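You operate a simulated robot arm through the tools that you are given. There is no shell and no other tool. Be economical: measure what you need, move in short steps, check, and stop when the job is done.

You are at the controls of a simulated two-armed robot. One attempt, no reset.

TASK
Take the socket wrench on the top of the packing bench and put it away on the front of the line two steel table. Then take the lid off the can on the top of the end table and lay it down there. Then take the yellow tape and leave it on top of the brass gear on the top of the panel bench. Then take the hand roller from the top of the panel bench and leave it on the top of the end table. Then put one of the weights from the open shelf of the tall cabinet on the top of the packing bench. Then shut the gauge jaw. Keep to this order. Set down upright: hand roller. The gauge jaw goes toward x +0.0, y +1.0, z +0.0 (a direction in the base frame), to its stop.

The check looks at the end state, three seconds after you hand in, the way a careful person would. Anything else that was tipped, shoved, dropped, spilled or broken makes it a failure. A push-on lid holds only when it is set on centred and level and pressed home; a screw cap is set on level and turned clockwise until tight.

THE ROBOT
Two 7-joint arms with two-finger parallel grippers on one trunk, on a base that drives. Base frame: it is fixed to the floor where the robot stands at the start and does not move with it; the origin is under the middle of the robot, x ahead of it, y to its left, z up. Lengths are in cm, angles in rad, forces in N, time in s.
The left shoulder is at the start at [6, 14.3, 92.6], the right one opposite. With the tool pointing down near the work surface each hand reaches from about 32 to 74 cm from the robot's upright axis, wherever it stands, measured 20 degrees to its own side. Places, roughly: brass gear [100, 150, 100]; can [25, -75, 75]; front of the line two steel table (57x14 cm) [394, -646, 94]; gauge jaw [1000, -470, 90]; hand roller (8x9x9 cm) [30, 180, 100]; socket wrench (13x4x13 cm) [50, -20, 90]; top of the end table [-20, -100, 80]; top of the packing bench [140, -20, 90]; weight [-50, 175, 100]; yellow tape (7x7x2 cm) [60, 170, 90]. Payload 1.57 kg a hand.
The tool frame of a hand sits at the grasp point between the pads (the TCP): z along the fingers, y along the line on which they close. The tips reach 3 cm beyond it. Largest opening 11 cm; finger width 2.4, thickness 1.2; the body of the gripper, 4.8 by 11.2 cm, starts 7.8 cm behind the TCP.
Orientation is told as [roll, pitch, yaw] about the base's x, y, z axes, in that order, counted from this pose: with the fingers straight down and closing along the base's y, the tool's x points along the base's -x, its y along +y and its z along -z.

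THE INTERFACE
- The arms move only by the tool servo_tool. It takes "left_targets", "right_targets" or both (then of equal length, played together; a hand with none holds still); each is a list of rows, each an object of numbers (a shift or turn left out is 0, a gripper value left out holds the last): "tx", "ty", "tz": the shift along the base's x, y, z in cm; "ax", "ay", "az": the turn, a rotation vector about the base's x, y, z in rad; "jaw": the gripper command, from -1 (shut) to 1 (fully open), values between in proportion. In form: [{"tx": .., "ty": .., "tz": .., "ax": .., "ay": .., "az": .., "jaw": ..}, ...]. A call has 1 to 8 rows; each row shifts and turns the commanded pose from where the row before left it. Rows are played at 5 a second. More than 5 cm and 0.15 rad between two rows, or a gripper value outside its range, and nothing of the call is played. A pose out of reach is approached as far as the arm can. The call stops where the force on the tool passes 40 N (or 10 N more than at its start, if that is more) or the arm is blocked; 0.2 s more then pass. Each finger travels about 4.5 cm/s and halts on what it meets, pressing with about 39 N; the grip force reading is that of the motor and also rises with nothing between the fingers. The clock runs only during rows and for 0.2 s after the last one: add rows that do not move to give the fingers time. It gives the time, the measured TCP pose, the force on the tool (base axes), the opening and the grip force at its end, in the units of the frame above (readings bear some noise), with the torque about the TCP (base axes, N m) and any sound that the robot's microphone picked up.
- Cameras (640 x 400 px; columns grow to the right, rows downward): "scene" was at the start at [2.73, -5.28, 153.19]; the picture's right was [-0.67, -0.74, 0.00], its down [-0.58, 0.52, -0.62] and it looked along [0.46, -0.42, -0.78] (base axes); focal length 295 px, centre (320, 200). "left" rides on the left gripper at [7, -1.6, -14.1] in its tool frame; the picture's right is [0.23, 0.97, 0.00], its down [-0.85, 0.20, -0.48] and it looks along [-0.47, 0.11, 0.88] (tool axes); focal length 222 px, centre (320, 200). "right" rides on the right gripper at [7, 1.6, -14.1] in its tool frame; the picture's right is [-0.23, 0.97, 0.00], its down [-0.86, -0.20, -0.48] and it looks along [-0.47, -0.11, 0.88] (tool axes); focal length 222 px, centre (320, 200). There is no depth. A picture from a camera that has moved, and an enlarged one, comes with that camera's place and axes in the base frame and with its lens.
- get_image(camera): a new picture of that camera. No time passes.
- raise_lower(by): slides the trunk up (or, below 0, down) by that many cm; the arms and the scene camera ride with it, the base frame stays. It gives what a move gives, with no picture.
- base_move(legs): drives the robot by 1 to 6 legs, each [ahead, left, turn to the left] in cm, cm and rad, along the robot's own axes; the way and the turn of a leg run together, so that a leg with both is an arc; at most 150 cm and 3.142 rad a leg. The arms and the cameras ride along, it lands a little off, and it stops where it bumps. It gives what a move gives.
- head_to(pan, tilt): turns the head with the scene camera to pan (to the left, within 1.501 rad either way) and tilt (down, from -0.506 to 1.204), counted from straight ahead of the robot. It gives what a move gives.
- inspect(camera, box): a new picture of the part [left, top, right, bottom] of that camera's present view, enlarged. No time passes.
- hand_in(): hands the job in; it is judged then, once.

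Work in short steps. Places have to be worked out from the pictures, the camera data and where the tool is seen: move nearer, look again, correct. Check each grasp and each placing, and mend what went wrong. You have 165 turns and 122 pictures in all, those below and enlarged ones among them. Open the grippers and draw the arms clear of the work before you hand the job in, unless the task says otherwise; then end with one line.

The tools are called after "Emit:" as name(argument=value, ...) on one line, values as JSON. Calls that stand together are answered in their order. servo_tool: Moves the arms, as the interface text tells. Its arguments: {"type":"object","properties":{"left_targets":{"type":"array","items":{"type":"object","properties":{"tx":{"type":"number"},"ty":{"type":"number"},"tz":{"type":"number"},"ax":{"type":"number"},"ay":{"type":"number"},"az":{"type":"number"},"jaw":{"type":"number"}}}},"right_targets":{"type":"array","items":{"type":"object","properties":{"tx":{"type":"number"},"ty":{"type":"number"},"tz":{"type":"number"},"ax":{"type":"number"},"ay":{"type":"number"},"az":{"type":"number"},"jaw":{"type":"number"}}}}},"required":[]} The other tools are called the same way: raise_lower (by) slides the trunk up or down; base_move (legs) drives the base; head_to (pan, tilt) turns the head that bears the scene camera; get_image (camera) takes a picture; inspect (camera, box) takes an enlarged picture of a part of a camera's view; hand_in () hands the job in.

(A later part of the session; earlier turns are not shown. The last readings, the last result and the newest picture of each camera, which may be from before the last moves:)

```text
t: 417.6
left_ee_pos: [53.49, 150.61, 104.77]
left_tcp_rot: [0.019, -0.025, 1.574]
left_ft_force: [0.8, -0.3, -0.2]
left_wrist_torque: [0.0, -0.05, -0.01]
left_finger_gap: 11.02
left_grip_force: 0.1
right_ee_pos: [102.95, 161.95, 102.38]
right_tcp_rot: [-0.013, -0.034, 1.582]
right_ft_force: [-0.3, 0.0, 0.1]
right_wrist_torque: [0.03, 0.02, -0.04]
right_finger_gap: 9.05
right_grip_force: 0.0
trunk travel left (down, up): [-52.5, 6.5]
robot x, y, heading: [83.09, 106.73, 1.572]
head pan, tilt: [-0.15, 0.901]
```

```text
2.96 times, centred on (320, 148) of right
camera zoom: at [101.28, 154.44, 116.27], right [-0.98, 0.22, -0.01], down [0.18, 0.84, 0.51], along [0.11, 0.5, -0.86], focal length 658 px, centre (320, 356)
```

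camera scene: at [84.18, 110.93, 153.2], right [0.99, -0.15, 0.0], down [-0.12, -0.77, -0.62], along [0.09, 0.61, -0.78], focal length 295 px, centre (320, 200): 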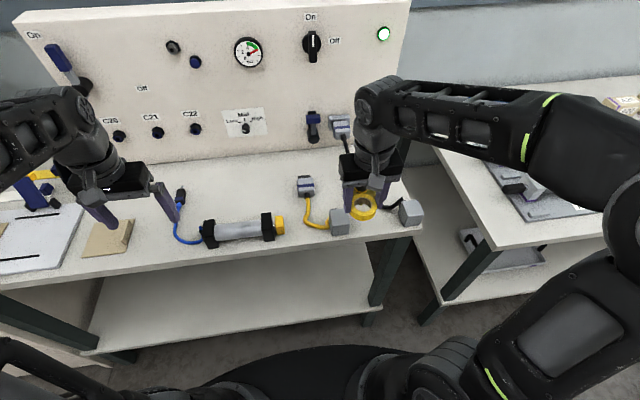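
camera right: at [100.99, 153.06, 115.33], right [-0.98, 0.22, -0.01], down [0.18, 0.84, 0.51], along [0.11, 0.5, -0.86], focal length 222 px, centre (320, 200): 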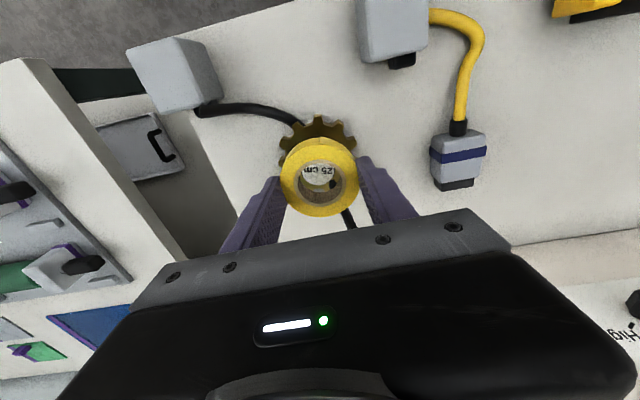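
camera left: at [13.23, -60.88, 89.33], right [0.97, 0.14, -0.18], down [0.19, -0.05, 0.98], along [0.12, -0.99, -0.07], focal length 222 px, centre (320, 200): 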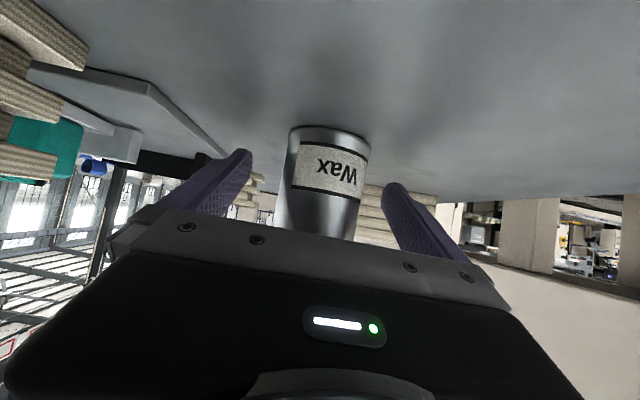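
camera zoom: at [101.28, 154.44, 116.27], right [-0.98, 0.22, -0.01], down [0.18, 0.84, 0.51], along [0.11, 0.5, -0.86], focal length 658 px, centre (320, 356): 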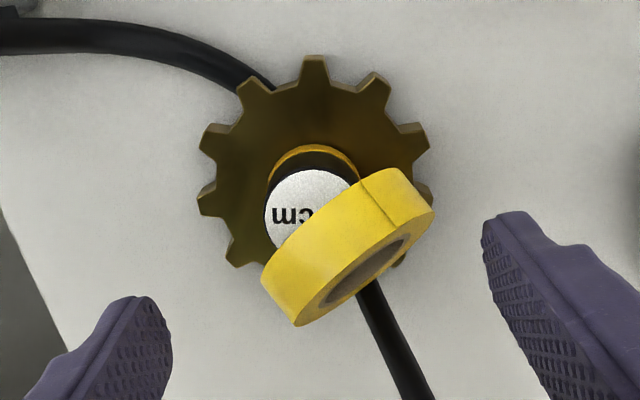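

It's leaning insecurely, so I'll redo it. I'll regrasp the ring across its horizontal diameter, at about (102.1,163.6).

Emit:
servo_tool(right_targets=[{"az": 0.15, "tx": -0.8, "ty": 1.6}, {"az": 0.15, "tz": -2}, {"tz": -2.5}, {"tz": -2.5}, {"jaw": -1}, {}, {}, {}])

Emit:
servo_tool(right_targets=[{"tz": 2}, {"tz": 3}, {"tz": 2}, {}])

Emit:
get_image(camera="right")

```text
t: 419.4
left_ee_pos: [53.4, 150.7, 104.88]
left_tcp_rot: [0.019, -0.027, 1.573]
left_ft_force: [0.8, 0.4, -0.2]
left_wrist_torque: [0.03, 0.0, -0.02]
left_finger_gap: 11.02
left_grip_force: 0.0
right_ee_pos: [102.02, 163.36, 95.58]
right_tcp_rot: [-0.012, -0.034, 1.881]
right_ft_force: [0.8, -0.7, 0.5]
right_wrist_torque: [0.0, 0.03, -0.01]
right_finger_gap: 6.27
right_grip_force: 35.1
trunk travel left (down, up): [-52.5, 6.5]
robot x, y, heading: [83.02, 106.64, 1.567]
head pan, tilt: [-0.15, 0.901]
```

```text
t: 420.4
left_ee_pos: [53.48, 150.63, 104.83]
left_tcp_rot: [0.02, -0.025, 1.573]
left_ft_force: [0.8, 0.9, -0.3]
left_wrist_torque: [0.03, 0.01, 0.02]
left_finger_gap: 11.0
left_grip_force: 0.0
right_ee_pos: [102.04, 163.55, 102.64]
right_tcp_rot: [-0.014, -0.033, 1.881]
right_ft_force: [-0.2, -0.5, 0.0]
right_wrist_torque: [0.01, -0.01, -0.01]
right_finger_gap: 6.24
right_grip_force: 38.7
trunk travel left (down, up): [-52.5, 6.5]
robot x, y, heading: [82.94, 106.55, 1.571]
head pan, tilt: [-0.15, 0.901]
```

```text
20 pictures are left
camera right: at [102.74, 155.91, 116.43], right [-1.0, -0.08, 0.0], down [-0.07, 0.86, 0.51], along [-0.04, 0.51, -0.86], focal length 222 px, centre (320, 200)
```

right: 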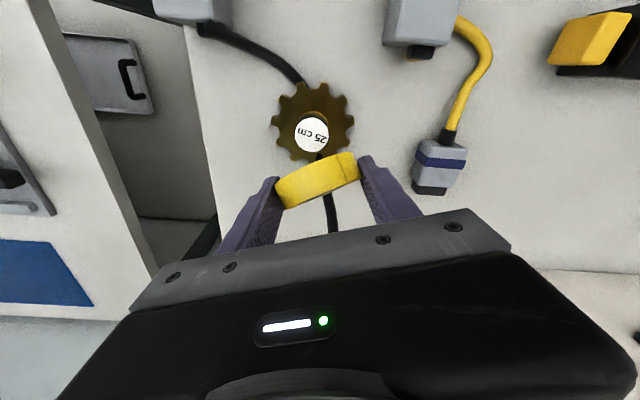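

The ring is held on edge. I'll set it on the clear bench spot to the left at about (91,165), pressing it toward flat, then release so it lies flat.

Emit:
servo_tool(right_targets=[{"tx": -4, "ty": 0.4}, {"tx": -4, "ty": 0.5}, {"tx": -3, "ty": 0.5}, {"tz": -3}, {"tz": -3}, {"tz": -0.7}, {"tz": -0.7}, {"tz": -0.7}])

Emit:
servo_tool(right_targets=[{"tz": -0.6}, {"tz": -0.5}, {"jaw": 0.64}, {}, {}, {}, {"tz": 3}, {"tz": 2}])

Emit:
get_image(camera="right")

```text
t: 421.9
left_ee_pos: [53.45, 150.58, 104.94]
left_tcp_rot: [0.018, -0.028, 1.573]
left_ft_force: [0.6, -1.1, -0.8]
left_wrist_torque: [-0.04, -0.04, -0.01]
left_finger_gap: 11.0
left_grip_force: 0.0
right_ee_pos: [91.37, 164.9, 96.06]
right_tcp_rot: [-0.015, -0.041, 1.878]
right_ft_force: [4.3, -1.2, 13.6]
right_wrist_torque: [-0.04, 0.02, -0.02]
right_finger_gap: 6.11
right_grip_force: 38.9
trunk travel left (down, up): [-52.5, 6.5]
robot x, y, heading: [83.03, 107.06, 1.57]
head pan, tilt: [-0.15, 0.901]
stopped in row 7 (right hand): the force on the tool passed its limit (the readings are from after the stop); the commanded pose is now the measured one
```

```text
t: 422.3
left_ee_pos: [53.46, 150.65, 104.85]
left_tcp_rot: [0.018, -0.026, 1.573]
left_ft_force: [-0.1, 1.0, -0.6]
left_wrist_torque: [0.0, -0.03, -0.02]
left_finger_gap: 11.01
left_grip_force: 0.0
right_ee_pos: [91.23, 165.27, 96.07]
right_tcp_rot: [-0.014, -0.052, 1.876]
right_ft_force: [2.3, -5.0, 17.5]
right_wrist_torque: [-0.29, 0.25, 0.09]
right_finger_gap: 6.08
right_grip_force: 38.9
trunk travel left (down, up): [-52.5, 6.5]
robot x, y, heading: [82.96, 106.58, 1.571]
head pan, tilt: [-0.15, 0.901]
stopped in row 2 (right hand): the force on the tool passed its limit (the readings are from after the stop); the commanded pose is now the measured one
```

```text
19 pictures are left
camera right: at [91.95, 157.32, 109.8], right [-1.0, -0.08, 0.0], down [-0.07, 0.85, 0.53], along [-0.04, 0.52, -0.85], focal length 222 px, centre (320, 200)
```

right: 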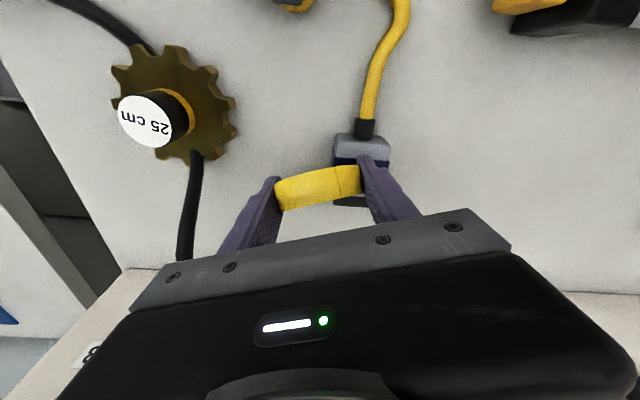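

The connector sits right beside the left finger. I'll raise, shift 2.5 cm right, set down again, and open only a little.

Emit:
servo_tool(right_targets=[{"tz": 1.5}, {"tx": 2.5, "ty": 1}, {"tz": -1.3}, {"jaw": 0.3}, {}, {}, {"tz": 2.5}, {"tz": 2.5}])

Emit:
get_image(camera="right")

```text
t: 424.1
left_ee_pos: [53.41, 150.6, 104.93]
left_tcp_rot: [0.019, -0.026, 1.572]
left_ft_force: [-0.5, 0.4, 0.0]
left_wrist_torque: [0.02, -0.03, -0.01]
left_finger_gap: 11.03
left_grip_force: 0.1
right_ee_pos: [93.76, 166.22, 100.92]
right_tcp_rot: [-0.013, -0.047, 1.877]
right_ft_force: [0.2, 0.8, 0.4]
right_wrist_torque: [-0.04, -0.01, 0.01]
right_finger_gap: 7.15
right_grip_force: 0.1
trunk travel left (down, up): [-52.5, 6.5]
robot x, y, heading: [83.04, 106.85, 1.573]
head pan, tilt: [-0.15, 0.901]
```

```text
18 pictures are left
camera right: at [94.4, 158.38, 114.75], right [-1.0, -0.08, 0.0], down [-0.07, 0.85, 0.52], along [-0.04, 0.52, -0.85], focal length 222 px, centre (320, 200)
```

right: 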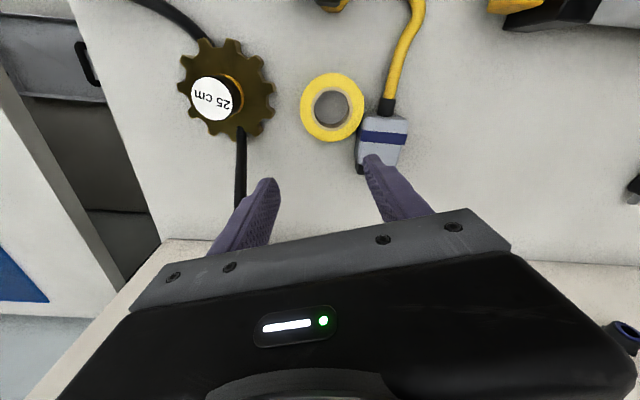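

The tape lies flat at about (93,162), close to the connector. I'll turn the hand to close diagonally, clear of the connector, and regrasp it.

Emit:
servo_tool(right_targets=[{"az": 0.15, "ty": -2.1, "tx": -0.4, "jaw": 0.45}, {"az": 0.15, "ty": -2.1, "tx": -0.4}, {"az": 0.15}, {"az": 0.15}, {"az": 0.15}, {"tz": -3}])

Emit:
get_image(camera="right")

```text
t: 425.5
left_ee_pos: [53.43, 150.71, 104.92]
left_tcp_rot: [0.02, -0.027, 1.572]
left_ft_force: [0.1, 0.3, -0.1]
left_wrist_torque: [-0.02, 0.01, -0.02]
left_finger_gap: 11.03
left_grip_force: 0.0
right_ee_pos: [93.09, 162.07, 97.99]
right_tcp_rot: [-0.015, -0.047, 2.63]
right_ft_force: [-0.4, -0.6, -0.1]
right_wrist_torque: [-0.03, 0.0, -0.02]
right_finger_gap: 7.97
right_grip_force: 0.0
trunk travel left (down, up): [-52.5, 6.5]
robot x, y, heading: [83.03, 106.53, 1.566]
head pan, tilt: [-0.15, 0.901]
```

```text
17 pictures are left
camera right: at [98.91, 156.68, 111.73], right [-0.68, -0.74, 0.0], down [-0.63, 0.58, 0.52], along [-0.38, 0.35, -0.85], focal length 222 px, centre (320, 200)
```

right: 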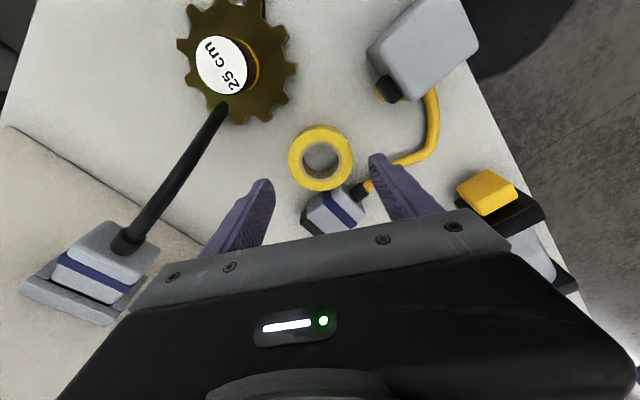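

Ring and hub are both in view: the hub is about (10.15,-0.45) from the ring, which fits how the ring tipped last time. I'll grip the ring.

Emit:
servo_tool(right_targets=[{"tz": -2.5}, {"tz": -1.5}, {"tz": -0.4}, {"jaw": -1}, {}, {}, {}, {}])

Emit:
servo_tool(right_targets=[{"tz": 3}, {"tz": 3.5}, {"tx": 3.5}, {"tx": 3.5}, {"tx": 3.15, "ty": -0.45}, {"tz": -1.2}, {}])

Emit:
inspect(camera="right", box=[270, 105, 370, 225])

```text
t: 427.3
left_ee_pos: [53.46, 150.63, 104.79]
left_tcp_rot: [0.02, -0.025, 1.57]
left_ft_force: [1.1, 0.3, -0.4]
left_wrist_torque: [0.0, -0.02, 0.02]
left_finger_gap: 10.98
left_grip_force: 0.1
right_ee_pos: [93.01, 162.1, 93.63]
right_tcp_rot: [-0.014, -0.049, 2.627]
right_ft_force: [1.1, -0.1, -0.2]
right_wrist_torque: [0.01, -0.02, 0.02]
right_finger_gap: 6.04
right_grip_force: 39.1
trunk travel left (down, up): [-52.5, 6.5]
robot x, y, heading: [82.82, 106.77, 1.57]
head pan, tilt: [-0.15, 0.901]
```

```text
t: 428.9
left_ee_pos: [53.54, 150.58, 104.95]
left_tcp_rot: [0.019, -0.027, 1.573]
left_ft_force: [0.4, -0.5, 0.1]
left_wrist_torque: [0.0, 0.04, -0.04]
left_finger_gap: 11.01
left_grip_force: 0.0
right_ee_pos: [103.22, 161.59, 98.95]
right_tcp_rot: [-0.014, -0.048, 2.627]
right_ft_force: [1.1, -0.1, -0.1]
right_wrist_torque: [-0.02, 0.0, 0.02]
right_finger_gap: 6.06
right_grip_force: 39.1
trunk travel left (down, up): [-52.5, 6.5]
robot x, y, heading: [82.91, 106.65, 1.566]
head pan, tilt: [-0.15, 0.901]
```

```text
3.33 times, centred on (320, 165) of right
camera zoom: at [109.03, 156.26, 112.64], right [-0.68, -0.74, 0.0], down [-0.63, 0.58, 0.52], along [-0.38, 0.36, -0.85], focal length 740 px, centre (320, 317)
```

zoom: 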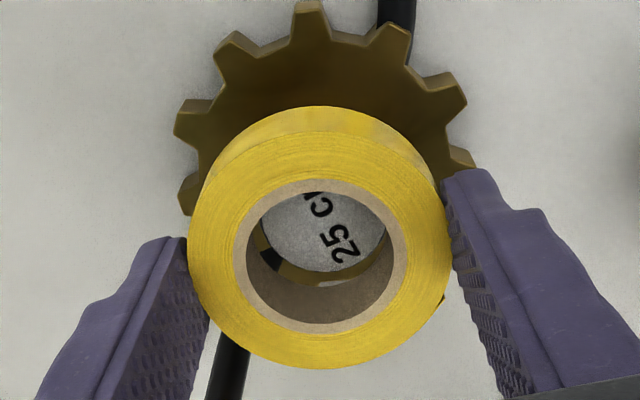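

Nearly centred (about 0.1 cm off). I'll nudge it and lower to light contact.

Emit:
servo_tool(right_targets=[{"tx": -0.12, "ty": -0.02, "tz": -0.5}, {"tz": -0.3}, {"tz": -0.2}, {}])

Emit:
servo_tool(right_targets=[{"tz": -0.2}, {"tz": -0.2}, {}])

```text
t: 429.9
left_ee_pos: [53.44, 150.58, 105.06]
left_tcp_rot: [0.017, -0.028, 1.574]
left_ft_force: [0.6, 0.0, -0.1]
left_wrist_torque: [-0.01, -0.01, -0.02]
left_finger_gap: 11.01
left_grip_force: 0.1
right_ee_pos: [102.98, 161.67, 98.27]
right_tcp_rot: [-0.021, -0.051, 2.626]
right_ft_force: [4.2, 2.3, 29.2]
right_wrist_torque: [-0.45, -0.18, 0.06]
right_finger_gap: 6.04
right_grip_force: 38.5
trunk travel left (down, up): [-52.5, 6.5]
robot x, y, heading: [83.09, 106.7, 1.569]
head pan, tilt: [-0.15, 0.901]
```

```text
t: 430.7
left_ee_pos: [53.4, 150.45, 104.9]
left_tcp_rot: [0.018, -0.028, 1.572]
left_ft_force: [0.5, -0.5, -1.2]
left_wrist_torque: [-0.02, 0.02, -0.01]
left_finger_gap: 11.0
left_grip_force: 0.0
right_ee_pos: [103.05, 161.56, 97.81]
right_tcp_rot: [-0.02, -0.049, 2.627]
right_ft_force: [2.8, 6.9, 35.8]
right_wrist_torque: [-0.24, -0.09, 0.03]
right_finger_gap: 6.08
right_grip_force: 39.2
trunk travel left (down, up): [-52.5, 6.5]
robot x, y, heading: [83.06, 106.54, 1.567]
head pan, tilt: [-0.15, 0.901]
```

The torque reading shows the contact at (+0.6,-1.5) from the TCP, so the ring must shift toward +x,-y. I'll lift slightly, shift, and touch again.

Emit:
servo_tool(right_targets=[{"tz": 0.7}, {"tx": 0.07, "ty": -0.15}, {"tz": -0.3}, {"tz": -0.3}, {}])

```text
t: 431.9
left_ee_pos: [53.47, 150.35, 104.93]
left_tcp_rot: [0.017, -0.027, 1.571]
left_ft_force: [0.5, 0.3, 0.3]
left_wrist_torque: [-0.01, -0.02, 0.0]
left_finger_gap: 11.01
left_grip_force: 0.0
right_ee_pos: [103.16, 161.21, 97.9]
right_tcp_rot: [-0.015, -0.049, 2.627]
right_ft_force: [1.7, -5.4, 19.4]
right_wrist_torque: [-0.5, -0.02, 0.06]
right_finger_gap: 6.07
right_grip_force: 38.8
trunk travel left (down, up): [-52.5, 6.5]
robot x, y, heading: [82.44, 106.82, 1.571]
head pan, tilt: [-0.15, 0.901]
```

Emit:
servo_tool(right_targets=[{"tz": 0.5}, {"ty": -0.2}, {"tz": -0.3}, {"tz": -0.2}, {}])

Emit:
servo_tool(right_targets=[{"tz": 0.4}, {"ty": -0.2}, {"tz": -0.3}, {"tz": -0.2}, {}])

```text
t: 433.1
left_ee_pos: [53.42, 150.53, 104.84]
left_tcp_rot: [0.019, -0.027, 1.571]
left_ft_force: [-0.2, 0.4, -0.5]
left_wrist_torque: [0.06, 0.02, -0.01]
left_finger_gap: 11.0
left_grip_force: 0.0
right_ee_pos: [103.06, 161.11, 97.78]
right_tcp_rot: [-0.02, -0.05, 2.627]
right_ft_force: [0.3, 0.0, 22.8]
right_wrist_torque: [0.04, -0.13, -0.01]
right_finger_gap: 6.05
right_grip_force: 38.8
trunk travel left (down, up): [-52.5, 6.5]
robot x, y, heading: [82.79, 106.3, 1.571]
head pan, tilt: [-0.15, 0.901]
```

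```text
t: 434.3
left_ee_pos: [53.47, 150.43, 104.97]
left_tcp_rot: [0.016, -0.028, 1.572]
left_ft_force: [0.3, -0.8, -0.4]
left_wrist_torque: [0.03, -0.02, -0.03]
left_finger_gap: 10.99
left_grip_force: 0.0
right_ee_pos: [103.06, 160.99, 97.83]
right_tcp_rot: [-0.019, -0.049, 2.627]
right_ft_force: [2.0, 0.0, 32.1]
right_wrist_torque: [0.29, -0.33, 0.02]
right_finger_gap: 6.04
right_grip_force: 39.6
trunk travel left (down, up): [-52.5, 6.5]
robot x, y, heading: [82.63, 106.39, 1.569]
head pan, tilt: [-0.15, 0.901]
```

At y≈161.1 the pressure centre came near the middle, so the ring bears on the hub all round. I'll fine-tune: back to y 161.1 and slightly +x.

Emit:
servo_tool(right_targets=[{"tz": 0.5}, {"ty": 0.15, "tx": 0.2}, {"tz": -0.25}, {"tz": -0.15}, {}])

```text
t: 435.5
left_ee_pos: [53.35, 150.45, 104.99]
left_tcp_rot: [0.016, -0.028, 1.574]
left_ft_force: [-0.1, 0.7, 0.0]
left_wrist_torque: [-0.02, 0.04, 0.0]
left_finger_gap: 11.01
left_grip_force: 0.2
right_ee_pos: [103.17, 161.06, 97.81]
right_tcp_rot: [-0.018, -0.049, 2.627]
right_ft_force: [-4.7, -2.6, 23.3]
right_wrist_torque: [-0.5, 0.02, -0.01]
right_finger_gap: 6.03
right_grip_force: 38.6
trunk travel left (down, up): [-52.5, 6.5]
robot x, y, heading: [82.79, 106.81, 1.57]
head pan, tilt: [-0.15, 0.901]
```

Emit:
servo_tool(right_targets=[{"tz": 0.3}, {"ty": -0.06, "tx": 0.12}, {"tz": -0.25}, {"tz": -0.1}, {}])

Emit:
servo_tool(right_targets=[{"tz": 0.3}, {"ty": -0.06, "tx": 0.1}, {"tz": -0.25}, {"tz": -0.1}, {}])

```text
t: 436.7
left_ee_pos: [53.36, 150.57, 104.95]
left_tcp_rot: [0.018, -0.027, 1.574]
left_ft_force: [-0.2, 0.3, 0.4]
left_wrist_torque: [-0.02, -0.02, -0.01]
left_finger_gap: 11.02
left_grip_force: 0.1
right_ee_pos: [103.51, 161.15, 97.8]
right_tcp_rot: [-0.017, -0.05, 2.627]
right_ft_force: [-0.8, -2.1, 22.4]
right_wrist_torque: [-0.01, -0.25, -0.02]
right_finger_gap: 6.04
right_grip_force: 39.5
trunk travel left (down, up): [-52.5, 6.5]
robot x, y, heading: [83.0, 106.6, 1.569]
head pan, tilt: [-0.15, 0.901]
```

```text
t: 437.9
left_ee_pos: [53.31, 150.66, 104.81]
left_tcp_rot: [0.018, -0.026, 1.573]
left_ft_force: [-0.3, -0.1, 0.2]
left_wrist_torque: [-0.02, 0.02, 0.02]
left_finger_gap: 11.01
left_grip_force: 0.0
right_ee_pos: [103.52, 161.08, 97.48]
right_tcp_rot: [-0.016, -0.049, 2.628]
right_ft_force: [-2.7, 2.8, 15.3]
right_wrist_torque: [0.18, 0.1, -0.06]
right_finger_gap: 6.04
right_grip_force: 38.8
trunk travel left (down, up): [-52.5, 6.5]
robot x, y, heading: [82.98, 106.62, 1.567]
head pan, tilt: [-0.15, 0.901]
```

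The height dropped a bit with less force, so it may be engaging. I'll press on down gently.

Emit:
servo_tool(right_targets=[{"tz": -0.2}, {"tz": -0.2}, {"tz": -0.2}, {}])

Emit:
inspect(camera="scene", box=[330, 150, 410, 210])

```text
t: 438.9
left_ee_pos: [53.4, 150.63, 104.86]
left_tcp_rot: [0.017, -0.027, 1.573]
left_ft_force: [-0.9, 0.3, -0.1]
left_wrist_torque: [-0.02, 0.01, 0.01]
left_finger_gap: 11.0
left_grip_force: 0.0
right_ee_pos: [103.61, 161.1, 96.9]
right_tcp_rot: [-0.015, -0.05, 2.626]
right_ft_force: [-1.9, 3.5, 21.5]
right_wrist_torque: [0.13, 0.23, -0.08]
right_finger_gap: 6.05
right_grip_force: 38.6
trunk travel left (down, up): [-52.5, 6.5]
robot x, y, heading: [83.18, 106.81, 1.569]
head pan, tilt: [-0.15, 0.901]
```

```text
6.67 times, centred on (370, 180) of scene
camera zoom: at [84.1, 110.76, 153.2], right [0.99, -0.15, 0.0], down [-0.12, -0.77, -0.62], along [0.09, 0.61, -0.78], focal length 1965 px, centre (-13, 333)
```

zoom: 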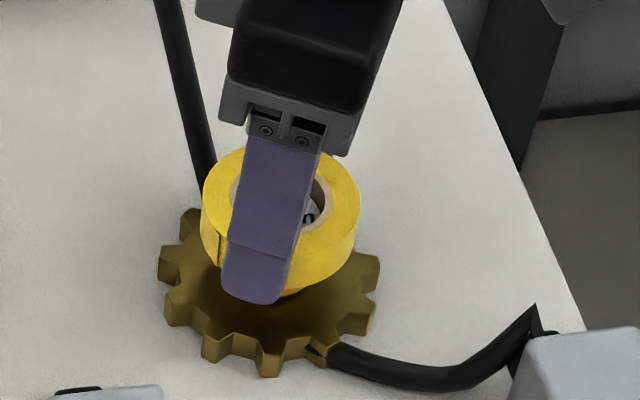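

The ring is down around the hub now. I'll press it a bit further toward the gear, then release.

Emit:
servo_tool(right_targets=[{"tz": -0.3}, {"tz": -0.3}, {"tz": -0.3}, {"tz": -0.2}, {}])

Emit:
servo_tool(right_targets=[{"tz": 0.2}, {"jaw": 0.0}, {"jaw": 0.3}, {}, {}, {"tz": 2}, {"tz": 3}, {"tz": 3}])

Emit:
inspect(camera="scene", box=[330, 150, 410, 210])

```text
t: 440.1
left_ee_pos: [53.34, 150.49, 104.93]
left_tcp_rot: [0.018, -0.027, 1.574]
left_ft_force: [0.0, -0.4, -0.3]
left_wrist_torque: [0.0, -0.02, -0.03]
left_finger_gap: 11.01
left_grip_force: 0.1
right_ee_pos: [103.61, 161.14, 95.93]
right_tcp_rot: [-0.017, -0.051, 2.627]
right_ft_force: [0.9, 3.6, 32.1]
right_wrist_torque: [0.07, 0.55, -0.16]
right_finger_gap: 6.02
right_grip_force: 39.1
trunk travel left (down, up): [-52.5, 6.5]
robot x, y, heading: [83.02, 106.64, 1.573]
head pan, tilt: [-0.15, 0.901]
```

```text
t: 441.9
left_ee_pos: [53.35, 150.73, 104.91]
left_tcp_rot: [0.02, -0.025, 1.573]
left_ft_force: [-0.2, -0.2, -0.2]
left_wrist_torque: [0.02, -0.02, -0.01]
left_finger_gap: 11.01
left_grip_force: 0.2
right_ee_pos: [103.64, 161.03, 103.95]
right_tcp_rot: [-0.014, -0.048, 2.627]
right_ft_force: [0.4, 0.4, -0.4]
right_wrist_torque: [0.02, 0.01, 0.0]
right_finger_gap: 7.14
right_grip_force: 0.0
trunk travel left (down, up): [-52.5, 6.5]
robot x, y, heading: [82.95, 106.46, 1.57]
head pan, tilt: [-0.15, 0.901]
```

```text
6.67 times, centred on (370, 180) of scene
camera zoom: at [84.19, 110.88, 153.19], right [0.99, -0.15, 0.0], down [-0.12, -0.77, -0.62], along [0.09, 0.61, -0.78], focal length 1965 px, centre (-13, 333)
```

zoom: 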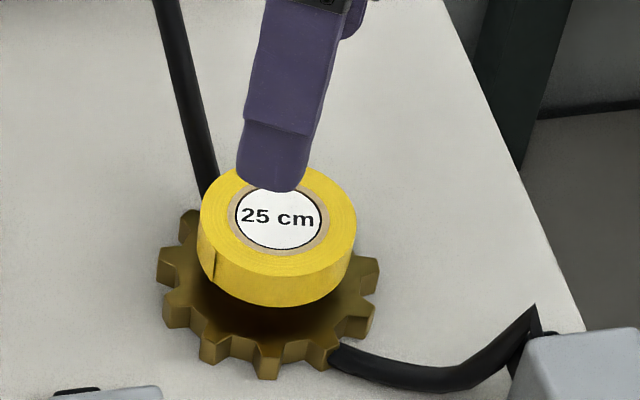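

The tape is threaded neatly over the gear's hub. Next is the hand roller: I'll shift the base left so the left hand can reach it, and look.

Emit:
servo_tool(right_targets=[{"ty": -4, "az": -0.15, "jaw": 1}, {"ty": -4, "az": -0.15}, {"ty": -4, "az": -0.15}, {"ty": -3, "az": -0.15}, {"az": -0.15}, {"az": -0.15}, {"az": -0.15}])

Emit:
base_move(legs=[[5, 40, 0]])

Emit:
head_to(pan=0.2, tilt=0.75)

Emit:
get_image(camera="scene")

```text
t: 443.5
left_ee_pos: [53.53, 150.6, 104.94]
left_tcp_rot: [0.02, -0.027, 1.574]
left_ft_force: [0.0, 0.1, 0.6]
left_wrist_torque: [-0.01, -0.01, 0.02]
left_finger_gap: 11.03
left_grip_force: 0.1
right_ee_pos: [103.55, 146.13, 104.0]
right_tcp_rot: [-0.014, -0.048, 1.574]
right_ft_force: [0.0, 0.2, -0.4]
right_wrist_torque: [0.0, -0.01, 0.01]
right_finger_gap: 10.98
right_grip_force: 0.1
trunk travel left (down, up): [-52.5, 6.5]
robot x, y, heading: [82.77, 106.82, 1.567]
head pan, tilt: [-0.15, 0.901]
```

```text
t: 446.0
left_ee_pos: [13.58, 155.84, 104.86]
left_tcp_rot: [0.017, -0.026, 1.57]
left_ft_force: [0.1, -0.9, 0.5]
left_wrist_torque: [-0.01, -0.02, 0.0]
left_finger_gap: 11.0
left_grip_force: 0.1
right_ee_pos: [63.67, 151.08, 104.14]
right_tcp_rot: [-0.016, -0.049, 1.575]
right_ft_force: [-0.3, -0.8, 0.7]
right_wrist_torque: [0.02, -0.01, 0.0]
right_finger_gap: 11.0
right_grip_force: 0.0
trunk travel left (down, up): [-52.5, 6.5]
robot x, y, heading: [43.24, 111.81, 1.571]
head pan, tilt: [-0.15, 0.901]
```

```text
t: 446.9
left_ee_pos: [13.66, 155.81, 104.76]
left_tcp_rot: [0.019, -0.026, 1.571]
left_ft_force: [0.3, -0.7, 0.9]
left_wrist_torque: [-0.04, 0.0, 0.0]
left_finger_gap: 11.01
left_grip_force: 0.1
right_ee_pos: [63.69, 151.08, 103.97]
right_tcp_rot: [-0.014, -0.049, 1.577]
right_ft_force: [-0.4, 0.5, -0.2]
right_wrist_torque: [-0.01, -0.02, 0.0]
right_finger_gap: 11.0
right_grip_force: 0.0
trunk travel left (down, up): [-52.5, 6.5]
robot x, y, heading: [43.14, 111.57, 1.572]
head pan, tilt: [0.201, 0.75]
```

```text
13 pictures are left
camera scene: at [41.54, 116.64, 154.38], right [0.98, 0.2, 0.0], down [0.13, -0.67, -0.73], along [-0.14, 0.72, -0.68], focal length 295 px, centre (320, 200)
```

scene: 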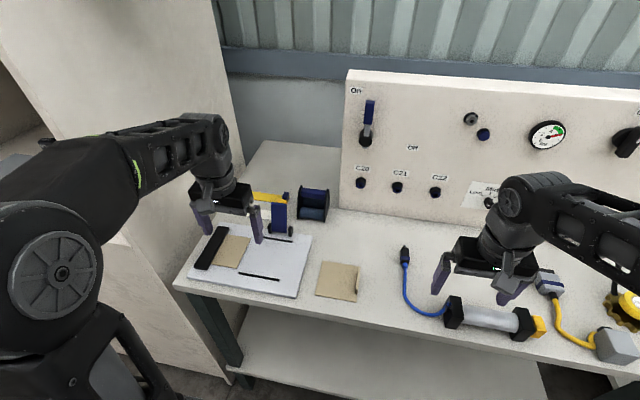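

I'll zoom to tell which is the hand roller, the navy frame or the blue upright.

Emit:
inspect(camera="scene", box=[240, 165, 350, 260])

```text
4.21 times, centred on (295, 212) of scene
camera zoom: at [41.54, 116.64, 154.38], right [0.98, 0.2, 0.0], down [0.13, -0.67, -0.73], along [-0.14, 0.72, -0.68], focal length 1241 px, centre (425, 147)
```

zoom: 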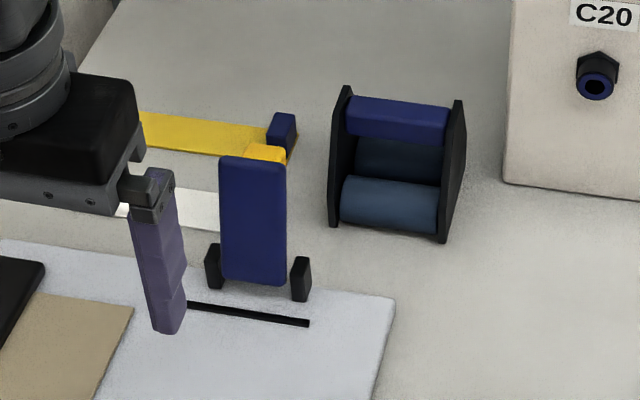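

The navy piece, two rollers in black side plates with a handle bar on top, is the hand roller. Its bar centre is about (27.5,179), z≈98. I'll raise the trunk a little and bring the left hand over it, turned to close along y.

Emit:
raise_lower(by=6)

Emit:
servo_tool(left_targets=[{"az": 0.148, "tx": 3.5}, {"az": 0.148, "tx": 3.5}, {"az": 0.148, "tx": 3.5}, {"az": 0.148, "tx": 3.3}, {"az": 0.148, "ty": 4}, {"az": 0.148, "ty": 4}, {"az": 0.148, "ty": 4}, {"az": 0.148, "ty": 4}])

Emit:
servo_tool(left_targets=[{"az": 0.148, "ty": 4, "jaw": 0.1}, {"az": 0.148, "ty": 3}, {"az": 0.09}, {"tz": -3}, {}])

Emit:
get_image(camera="left")

```text
t: 447.9
left_ee_pos: [13.67, 155.74, 110.84]
left_tcp_rot: [0.021, -0.025, 1.572]
left_ft_force: [0.4, -0.3, -0.3]
left_wrist_torque: [0.0, -0.04, 0.0]
left_finger_gap: 11.01
left_grip_force: 0.1
right_ee_pos: [63.71, 151.24, 110.01]
right_tcp_rot: [-0.015, -0.047, 1.576]
right_ft_force: [-1.9, -0.5, 0.0]
right_wrist_torque: [0.05, -0.03, 0.01]
right_finger_gap: 10.98
right_grip_force: 0.1
trunk travel left (down, up): [-58.5, 0.5]
robot x, y, heading: [43.25, 111.82, 1.569]
head pan, tilt: [0.201, 0.75]
```

```text
t: 449.7
left_ee_pos: [27.81, 169.57, 110.0]
left_tcp_rot: [0.014, -0.031, 2.758]
left_ft_force: [0.0, -0.1, 0.1]
left_wrist_torque: [0.02, 0.05, 0.05]
left_finger_gap: 11.0
left_grip_force: 0.1
left hand out of reach, approached as far as the arm can: row 8
right_ee_pos: [63.77, 151.14, 110.0]
right_tcp_rot: [-0.014, -0.048, 1.576]
right_ft_force: [1.1, 1.1, -0.2]
right_wrist_torque: [0.03, 0.05, -0.03]
right_finger_gap: 11.01
right_grip_force: 0.1
trunk travel left (down, up): [-58.5, 0.5]
robot x, y, heading: [42.99, 111.52, 1.571]
head pan, tilt: [0.201, 0.75]
```

```text
t: 450.9
left_ee_pos: [28.77, 170.07, 105.09]
left_tcp_rot: [0.018, -0.027, -3.14]
left_ft_force: [0.1, 0.0, 0.3]
left_wrist_torque: [0.04, 0.0, -0.02]
left_finger_gap: 6.05
left_grip_force: 0.0
left hand out of reach, approached as far as the arm can: row 1, 2
right_ee_pos: [63.73, 151.09, 110.08]
right_tcp_rot: [-0.014, -0.048, 1.575]
right_ft_force: [0.0, 0.3, -0.9]
right_wrist_torque: [0.02, -0.02, 0.01]
right_finger_gap: 10.98
right_grip_force: 0.0
trunk travel left (down, up): [-58.5, 0.5]
robot x, y, heading: [43.01, 111.56, 1.572]
head pan, tilt: [0.201, 0.75]
```

```text
11 pictures are left
camera left: at [36.01, 171.99, 119.0], right [0.23, -0.97, 0.01], down [-0.84, -0.19, 0.5], along [-0.49, -0.12, -0.86], focal length 222 px, centre (320, 200)
```

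left: 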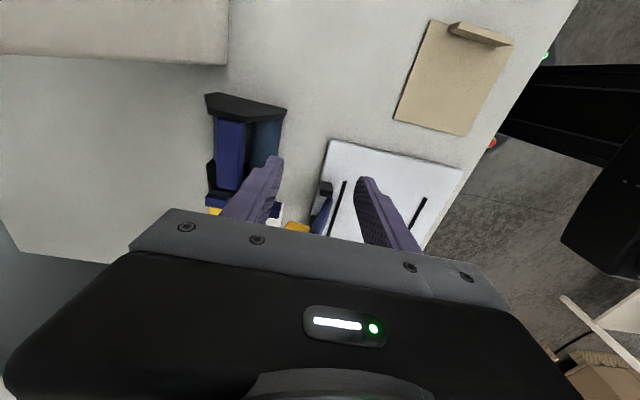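

The bar is confirmed at (27.2,178.6), but the arm is at its reach limit. I'll edge the base 7 cm forward and then extend.

Emit:
base_move(legs=[[7, 0, 0]])

Emit:
servo_tool(left_targets=[{"tx": -1.5, "ty": 1.2}, {"tz": -1.3}, {}])

Emit:
inspect(camera="scene", box=[230, 165, 370, 285])

```text
t: 451.9
left_ee_pos: [28.75, 177.29, 105.0]
left_tcp_rot: [0.02, -0.027, -3.143]
left_ft_force: [-1.1, 0.9, -1.0]
left_wrist_torque: [-0.05, 0.02, 0.02]
left_finger_gap: 6.06
left_grip_force: 0.0
right_ee_pos: [63.73, 158.26, 109.9]
right_tcp_rot: [-0.014, -0.048, 1.576]
right_ft_force: [-0.2, 0.7, -0.1]
right_wrist_torque: [-0.02, -0.03, 0.01]
right_finger_gap: 10.98
right_grip_force: 0.1
trunk travel left (down, up): [-58.5, 0.5]
robot x, y, heading: [42.71, 118.76, 1.568]
head pan, tilt: [0.201, 0.75]
```

```text
t: 452.7
left_ee_pos: [27.53, 177.41, 103.82]
left_tcp_rot: [0.018, -0.026, -3.143]
left_ft_force: [-0.2, -1.4, 0.6]
left_wrist_torque: [-0.01, -0.01, -0.03]
left_finger_gap: 6.06
left_grip_force: 0.1
left hand out of reach, approached as far as the arm can: row 1
right_ee_pos: [63.74, 158.11, 110.03]
right_tcp_rot: [-0.013, -0.047, 1.575]
right_ft_force: [-0.1, 0.1, 0.1]
right_wrist_torque: [-0.01, 0.02, 0.01]
right_finger_gap: 11.03
right_grip_force: 0.0
trunk travel left (down, up): [-58.5, 0.5]
robot x, y, heading: [43.31, 118.66, 1.568]
head pan, tilt: [0.201, 0.75]
```

```text
3.33 times, centred on (300, 225) of scene
camera zoom: at [41.54, 123.68, 160.38], right [0.98, 0.2, 0.0], down [0.13, -0.67, -0.73], along [-0.14, 0.72, -0.68], focal length 982 px, centre (387, 117)
```

zoom: 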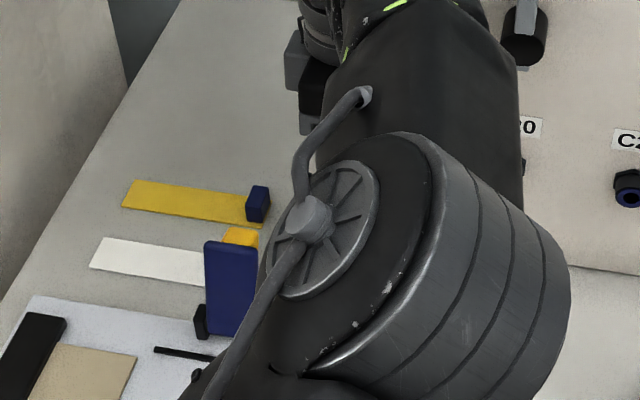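

The elbow blocks the scene view, but the numbers put the bar between the fingers. I'll shift 1.1 forward while descending, guarded, then close.

Emit:
servo_tool(left_targets=[{"tz": -1, "ty": 0.6}, {"ty": 0.6}, {"tz": -1}, {"tz": -1}, {"tz": -1}, {"tz": -0.8}, {}])

Emit:
get_image(camera="left")

```text
t: 454.3
left_ee_pos: [27.99, 177.51, 98.84]
left_tcp_rot: [0.017, -0.028, -3.14]
left_ft_force: [-0.4, -0.8, 0.5]
left_wrist_torque: [-0.01, 0.02, -0.02]
left_finger_gap: 6.06
left_grip_force: 0.1
left hand out of reach, approached as far as the arm can: row 1, 2
right_ee_pos: [63.66, 158.19, 110.07]
right_tcp_rot: [-0.013, -0.048, 1.577]
right_ft_force: [-0.4, -0.3, 0.1]
right_wrist_torque: [0.0, 0.0, 0.0]
right_finger_gap: 10.99
right_grip_force: 0.1
trunk travel left (down, up): [-58.5, 0.5]
robot x, y, heading: [42.87, 118.92, 1.569]
head pan, tilt: [0.201, 0.75]
```

```text
9 pictures are left
camera left: at [35.15, 179.35, 112.79], right [0.23, -0.97, 0.01], down [-0.84, -0.19, 0.5], along [-0.49, -0.12, -0.86], focal length 222 px, centre (320, 200)
```

left: 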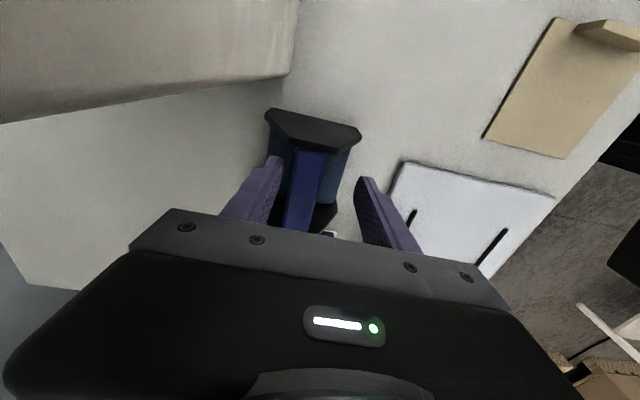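

The handle bar is between the fingers. I'll close and lift.

Emit:
servo_tool(left_targets=[{"tz": -0.4}, {"jaw": -1}, {}, {}, {}, {}])

Emit:
servo_tool(left_targets=[{"tz": 1.5}, {"tz": 2}, {"tz": 2, "ty": -2}, {"ty": -4}, {"ty": -4}, {"ty": -4}, {"ty": -4}, {}])

```text
t: 455.7
left_ee_pos: [27.9, 177.52, 98.6]
left_tcp_rot: [0.016, -0.029, 3.142]
left_ft_force: [0.8, 0.3, 0.5]
left_wrist_torque: [0.11, -0.04, -0.07]
left_finger_gap: 2.16
left_grip_force: 33.8
right_ee_pos: [63.74, 158.24, 109.95]
right_tcp_rot: [-0.013, -0.049, 1.577]
right_ft_force: [-0.1, -1.7, 0.2]
right_wrist_torque: [-0.01, -0.03, 0.0]
right_finger_gap: 11.0
right_grip_force: 0.2
trunk travel left (down, up): [-58.5, 0.5]
robot x, y, heading: [42.99, 118.49, 1.568]
head pan, tilt: [0.201, 0.75]
```

```text
t: 457.5
left_ee_pos: [27.72, 159.58, 103.92]
left_tcp_rot: [0.021, -0.026, -3.14]
left_ft_force: [0.8, 0.0, -3.6]
left_wrist_torque: [-0.01, -0.03, -0.01]
left_finger_gap: 2.18
left_grip_force: 34.2
right_ee_pos: [63.73, 158.3, 109.98]
right_tcp_rot: [-0.014, -0.047, 1.576]
right_ft_force: [-0.4, 0.3, 0.3]
right_wrist_torque: [0.01, 0.0, -0.01]
right_finger_gap: 10.97
right_grip_force: 0.1
trunk travel left (down, up): [-58.5, 0.5]
robot x, y, heading: [43.01, 118.31, 1.571]
head pan, tilt: [0.201, 0.75]
```

The roller is held upright (gap 2.2). I'll back off, shift over, and turn in gentle stages toward the end table.

Emit:
base_move(legs=[[-48, 47, 0], [0, 0, -0.6], [0, 0, -0.6], [0, 0, -0.6], [0, 0, -0.6], [0, 0, -0.6]])

Emit:
base_move(legs=[[0, 0, -0.14], [50, 0, 0], [46, 0, 0]])

```text
t: 469.4
left_ee_pos: [17.18, 33.05, 103.93]
left_tcp_rot: [0.019, -0.026, 0.147]
left_ft_force: [-0.2, -0.2, -3.6]
left_wrist_torque: [-0.01, 0.08, 0.02]
left_finger_gap: 2.17
left_grip_force: 34.9
right_ee_pos: [-18.68, 29.09, 110.09]
right_tcp_rot: [-0.014, -0.047, -1.417]
right_ft_force: [0.2, 1.7, -0.4]
right_wrist_torque: [0.01, 0.01, -0.01]
right_finger_gap: 10.99
right_grip_force: 0.0
trunk travel left (down, up): [-58.5, 0.5]
robot x, y, heading: [-4.43, 71.03, -1.422]
head pan, tilt: [0.201, 0.75]
```

```text
t: 475.3
left_ee_pos: [12.44, -64.75, 104.01]
left_tcp_rot: [0.018, -0.029, 0.009]
left_ft_force: [-0.6, -0.2, -4.6]
left_wrist_torque: [0.01, 0.01, -0.01]
left_finger_gap: 2.2
left_grip_force: 34.5
right_ee_pos: [-23.64, -63.71, 109.94]
right_tcp_rot: [-0.014, -0.049, -1.555]
right_ft_force: [0.4, -0.3, 0.3]
right_wrist_torque: [0.02, -0.01, 0.02]
right_finger_gap: 11.02
right_grip_force: 0.0
trunk travel left (down, up): [-58.5, 0.5]
robot x, y, heading: [-3.37, -24.0, -1.558]
head pan, tilt: [0.201, 0.75]
```

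The roller is still held. I'll move it left, then forward over the free spot (26.5,-77), and look before lowering.

Emit:
servo_tool(left_targets=[{"tx": 4.7}, {"tx": 4.7}, {"tx": 4.7}, {"ty": -4}, {"ty": -4}, {"ty": -4.2}, {}])

Emit:
head_to(pan=0.35, tilt=0.85)

Emit:
get_image(camera="scene")

```text
t: 476.9
left_ee_pos: [25.91, -75.16, 104.1]
left_tcp_rot: [0.018, -0.023, 0.009]
left_ft_force: [0.7, 0.2, -3.7]
left_wrist_torque: [0.04, 0.01, -0.01]
left_finger_gap: 2.16
left_grip_force: 35.0
left hand out of reach, approached as far as the arm can: row 6
right_ee_pos: [-23.59, -63.54, 109.97]
right_tcp_rot: [-0.017, -0.047, -1.554]
right_ft_force: [0.5, 0.2, -0.3]
right_wrist_torque: [0.04, 0.01, -0.02]
right_finger_gap: 10.99
right_grip_force: 0.1
trunk travel left (down, up): [-58.5, 0.5]
robot x, y, heading: [-3.45, -23.98, -1.561]
head pan, tilt: [0.201, 0.75]
```

```text
t: 477.6
left_ee_pos: [25.87, -75.14, 104.16]
left_tcp_rot: [0.018, -0.027, 0.011]
left_ft_force: [0.1, -0.3, -4.1]
left_wrist_torque: [-0.01, 0.04, 0.02]
left_finger_gap: 2.2
left_grip_force: 34.3
right_ee_pos: [-23.57, -63.71, 110.04]
right_tcp_rot: [-0.015, -0.047, -1.554]
right_ft_force: [0.5, 0.5, 0.8]
right_wrist_torque: [0.0, -0.02, 0.02]
right_finger_gap: 11.0
right_grip_force: 0.1
trunk travel left (down, up): [-58.5, 0.5]
robot x, y, heading: [-3.31, -23.56, -1.564]
head pan, tilt: [0.351, 0.85]
```

```text
8 pictures are left
camera scene: at [-0.53, -28.5, 159.58], right [-0.94, -0.35, 0.0], down [-0.26, 0.7, -0.66], along [0.23, -0.62, -0.75], focal length 295 px, centre (320, 200)
```

scene: 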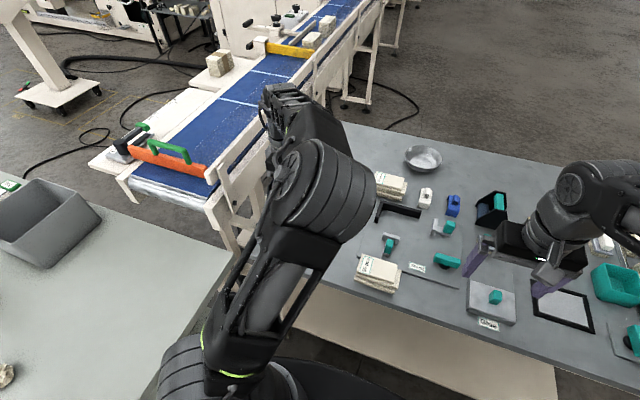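

The arm blocks the view, but the pose puts the roller over the free patch between the can and the table's left edge. I'll lower with the trunk and then in small steps.

Emit:
raise_lower(by=-6)

Emit:
servo_tool(left_targets=[{"ty": -0.8, "tx": 0.4, "tz": -2}, {"tz": -1.5}, {"tz": -0.7}, {"tz": -0.5}, {}])

Emit:
get_image(camera="left")

```text
t: 478.6
left_ee_pos: [25.89, -75.07, 98.15]
left_tcp_rot: [0.019, -0.026, 0.011]
left_ft_force: [0.7, -1.0, -3.5]
left_wrist_torque: [0.01, 0.01, 0.02]
left_finger_gap: 2.15
left_grip_force: 34.8
right_ee_pos: [-23.54, -63.58, 104.09]
right_tcp_rot: [-0.014, -0.048, -1.555]
right_ft_force: [0.1, 0.1, 0.5]
right_wrist_torque: [0.0, -0.02, 0.01]
right_finger_gap: 10.97
right_grip_force: 0.0
trunk travel left (down, up): [-52.5, 6.5]
robot x, y, heading: [-3.51, -23.88, -1.562]
head pan, tilt: [0.351, 0.85]
```

```text
t: 479.8
left_ee_pos: [25.33, -75.18, 95.84]
left_tcp_rot: [0.017, -0.027, 0.012]
left_ft_force: [0.9, -0.2, -3.8]
left_wrist_torque: [-0.02, 0.03, -0.01]
left_finger_gap: 2.17
left_grip_force: 35.1
left hand out of reach, approached as far as the arm can: row 1, 2, 3, 4
right_ee_pos: [-23.59, -63.49, 103.99]
right_tcp_rot: [-0.012, -0.046, -1.553]
right_ft_force: [-0.2, -0.6, 0.0]
right_wrist_torque: [0.01, -0.01, -0.02]
right_finger_gap: 10.98
right_grip_force: 0.0
trunk travel left (down, up): [-52.5, 6.5]
robot x, y, heading: [-3.31, -24.2, -1.565]
head pan, tilt: [0.351, 0.85]
```

```text
7 pictures are left
camera left: at [18.0, -77.02, 109.72], right [-0.24, 0.97, 0.01], down [0.84, 0.2, 0.5], along [0.49, 0.13, -0.86], focal length 222 px, centre (320, 200)
```

left: 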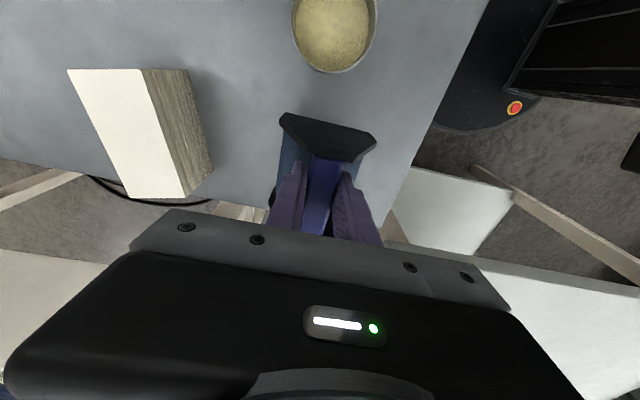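

The spot is clear: the roller spans x≈21–29, between the can and the edge. The arm is at a joint limit, so I'll lower with the trunk instead.

Emit:
raise_lower(by=-2.8)

Emit:
raise_lower(by=-0.6)

```text
t: 480.5
left_ee_pos: [25.36, -75.01, 93.11]
left_tcp_rot: [0.017, -0.025, 0.012]
left_ft_force: [-0.4, -0.6, -4.0]
left_wrist_torque: [-0.02, 0.06, -0.04]
left_finger_gap: 2.19
left_grip_force: 34.7
right_ee_pos: [-23.6, -63.43, 101.28]
right_tcp_rot: [-0.013, -0.046, -1.556]
right_ft_force: [-0.3, -0.1, 0.0]
right_wrist_torque: [0.03, 0.02, -0.03]
right_finger_gap: 10.99
right_grip_force: 0.0
trunk travel left (down, up): [-49.7, 9.3]
robot x, y, heading: [-2.92, -23.74, -1.558]
head pan, tilt: [0.351, 0.85]
```

```text
t: 481.1
left_ee_pos: [25.42, -75.02, 92.56]
left_tcp_rot: [0.016, -0.026, 0.011]
left_ft_force: [-0.3, 0.9, 2.6]
left_wrist_torque: [-0.15, -0.19, -0.03]
left_finger_gap: 2.18
left_grip_force: 34.8
right_ee_pos: [-23.6, -63.54, 100.64]
right_tcp_rot: [-0.014, -0.049, -1.554]
right_ft_force: [0.0, 0.0, 0.4]
right_wrist_torque: [-0.06, -0.02, 0.02]
right_finger_gap: 10.98
right_grip_force: 0.1
trunk travel left (down, up): [-49.1, 9.9]
robot x, y, heading: [-3.18, -23.66, -1.564]
head pan, tilt: [0.351, 0.85]
```

Contact has begun (the force changed by +6.6 N). Another 0.2, then open and rise.

Emit:
raise_lower(by=-0.2)

Emit:
servo_tool(left_targets=[{"jaw": -0.4}, {}, {"jaw": 0}, {}, {}])

Emit:
raise_lower(by=10)

Emit:
get_image(camera="left")

```text
t: 481.6
left_ee_pos: [25.43, -75.0, 92.5]
left_tcp_rot: [0.012, -0.029, 0.011]
left_ft_force: [1.1, 0.5, 20.6]
left_wrist_torque: [-0.55, 0.07, -0.04]
left_finger_gap: 2.19
left_grip_force: 34.9
right_ee_pos: [-23.68, -63.39, 100.5]
right_tcp_rot: [-0.014, -0.048, -1.555]
right_ft_force: [-0.4, 0.8, 0.0]
right_wrist_torque: [-0.04, 0.01, -0.01]
right_finger_gap: 10.99
right_grip_force: 0.1
trunk travel left (down, up): [-48.9, 10.1]
robot x, y, heading: [-3.42, -23.94, -1.563]
head pan, tilt: [0.351, 0.85]
```

```text
t: 482.8
left_ee_pos: [25.29, -75.02, 92.31]
left_tcp_rot: [0.018, -0.026, 0.009]
left_ft_force: [0.4, -0.1, 0.4]
left_wrist_torque: [0.01, 0.02, -0.02]
left_finger_gap: 5.52
left_grip_force: 0.0
right_ee_pos: [-23.58, -63.53, 100.4]
right_tcp_rot: [-0.013, -0.048, -1.556]
right_ft_force: [-0.2, 0.0, 0.2]
right_wrist_torque: [0.04, 0.01, 0.03]
right_finger_gap: 11.01
right_grip_force: 0.1
trunk travel left (down, up): [-48.9, 10.1]
robot x, y, heading: [-3.69, -24.01, -1.563]
head pan, tilt: [0.351, 0.85]
```

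```text
t: 484.1
left_ee_pos: [25.32, -75.06, 102.25]
left_tcp_rot: [0.017, -0.027, 0.012]
left_ft_force: [1.1, 0.6, 0.1]
left_wrist_torque: [0.05, 0.02, 0.0]
left_finger_gap: 5.51
left_grip_force: 0.0
right_ee_pos: [-23.59, -63.54, 110.48]
right_tcp_rot: [-0.012, -0.047, -1.555]
right_ft_force: [-0.3, 0.0, -0.9]
right_wrist_torque: [-0.01, -0.04, -0.03]
right_finger_gap: 10.98
right_grip_force: 0.1
trunk travel left (down, up): [-58.9, 0.1]
robot x, y, heading: [-3.43, -23.89, -1.557]
head pan, tilt: [0.351, 0.85]
```

```text
6 pictures are left
camera left: at [17.99, -77.01, 116.13], right [-0.24, 0.97, 0.01], down [0.84, 0.2, 0.5], along [0.49, 0.13, -0.86], focal length 222 px, centre (320, 200)
```

left: 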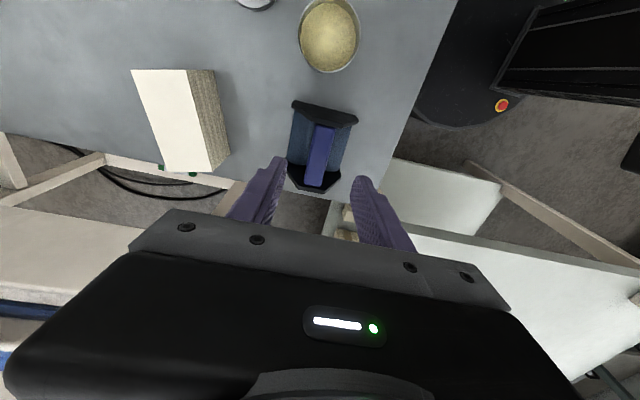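

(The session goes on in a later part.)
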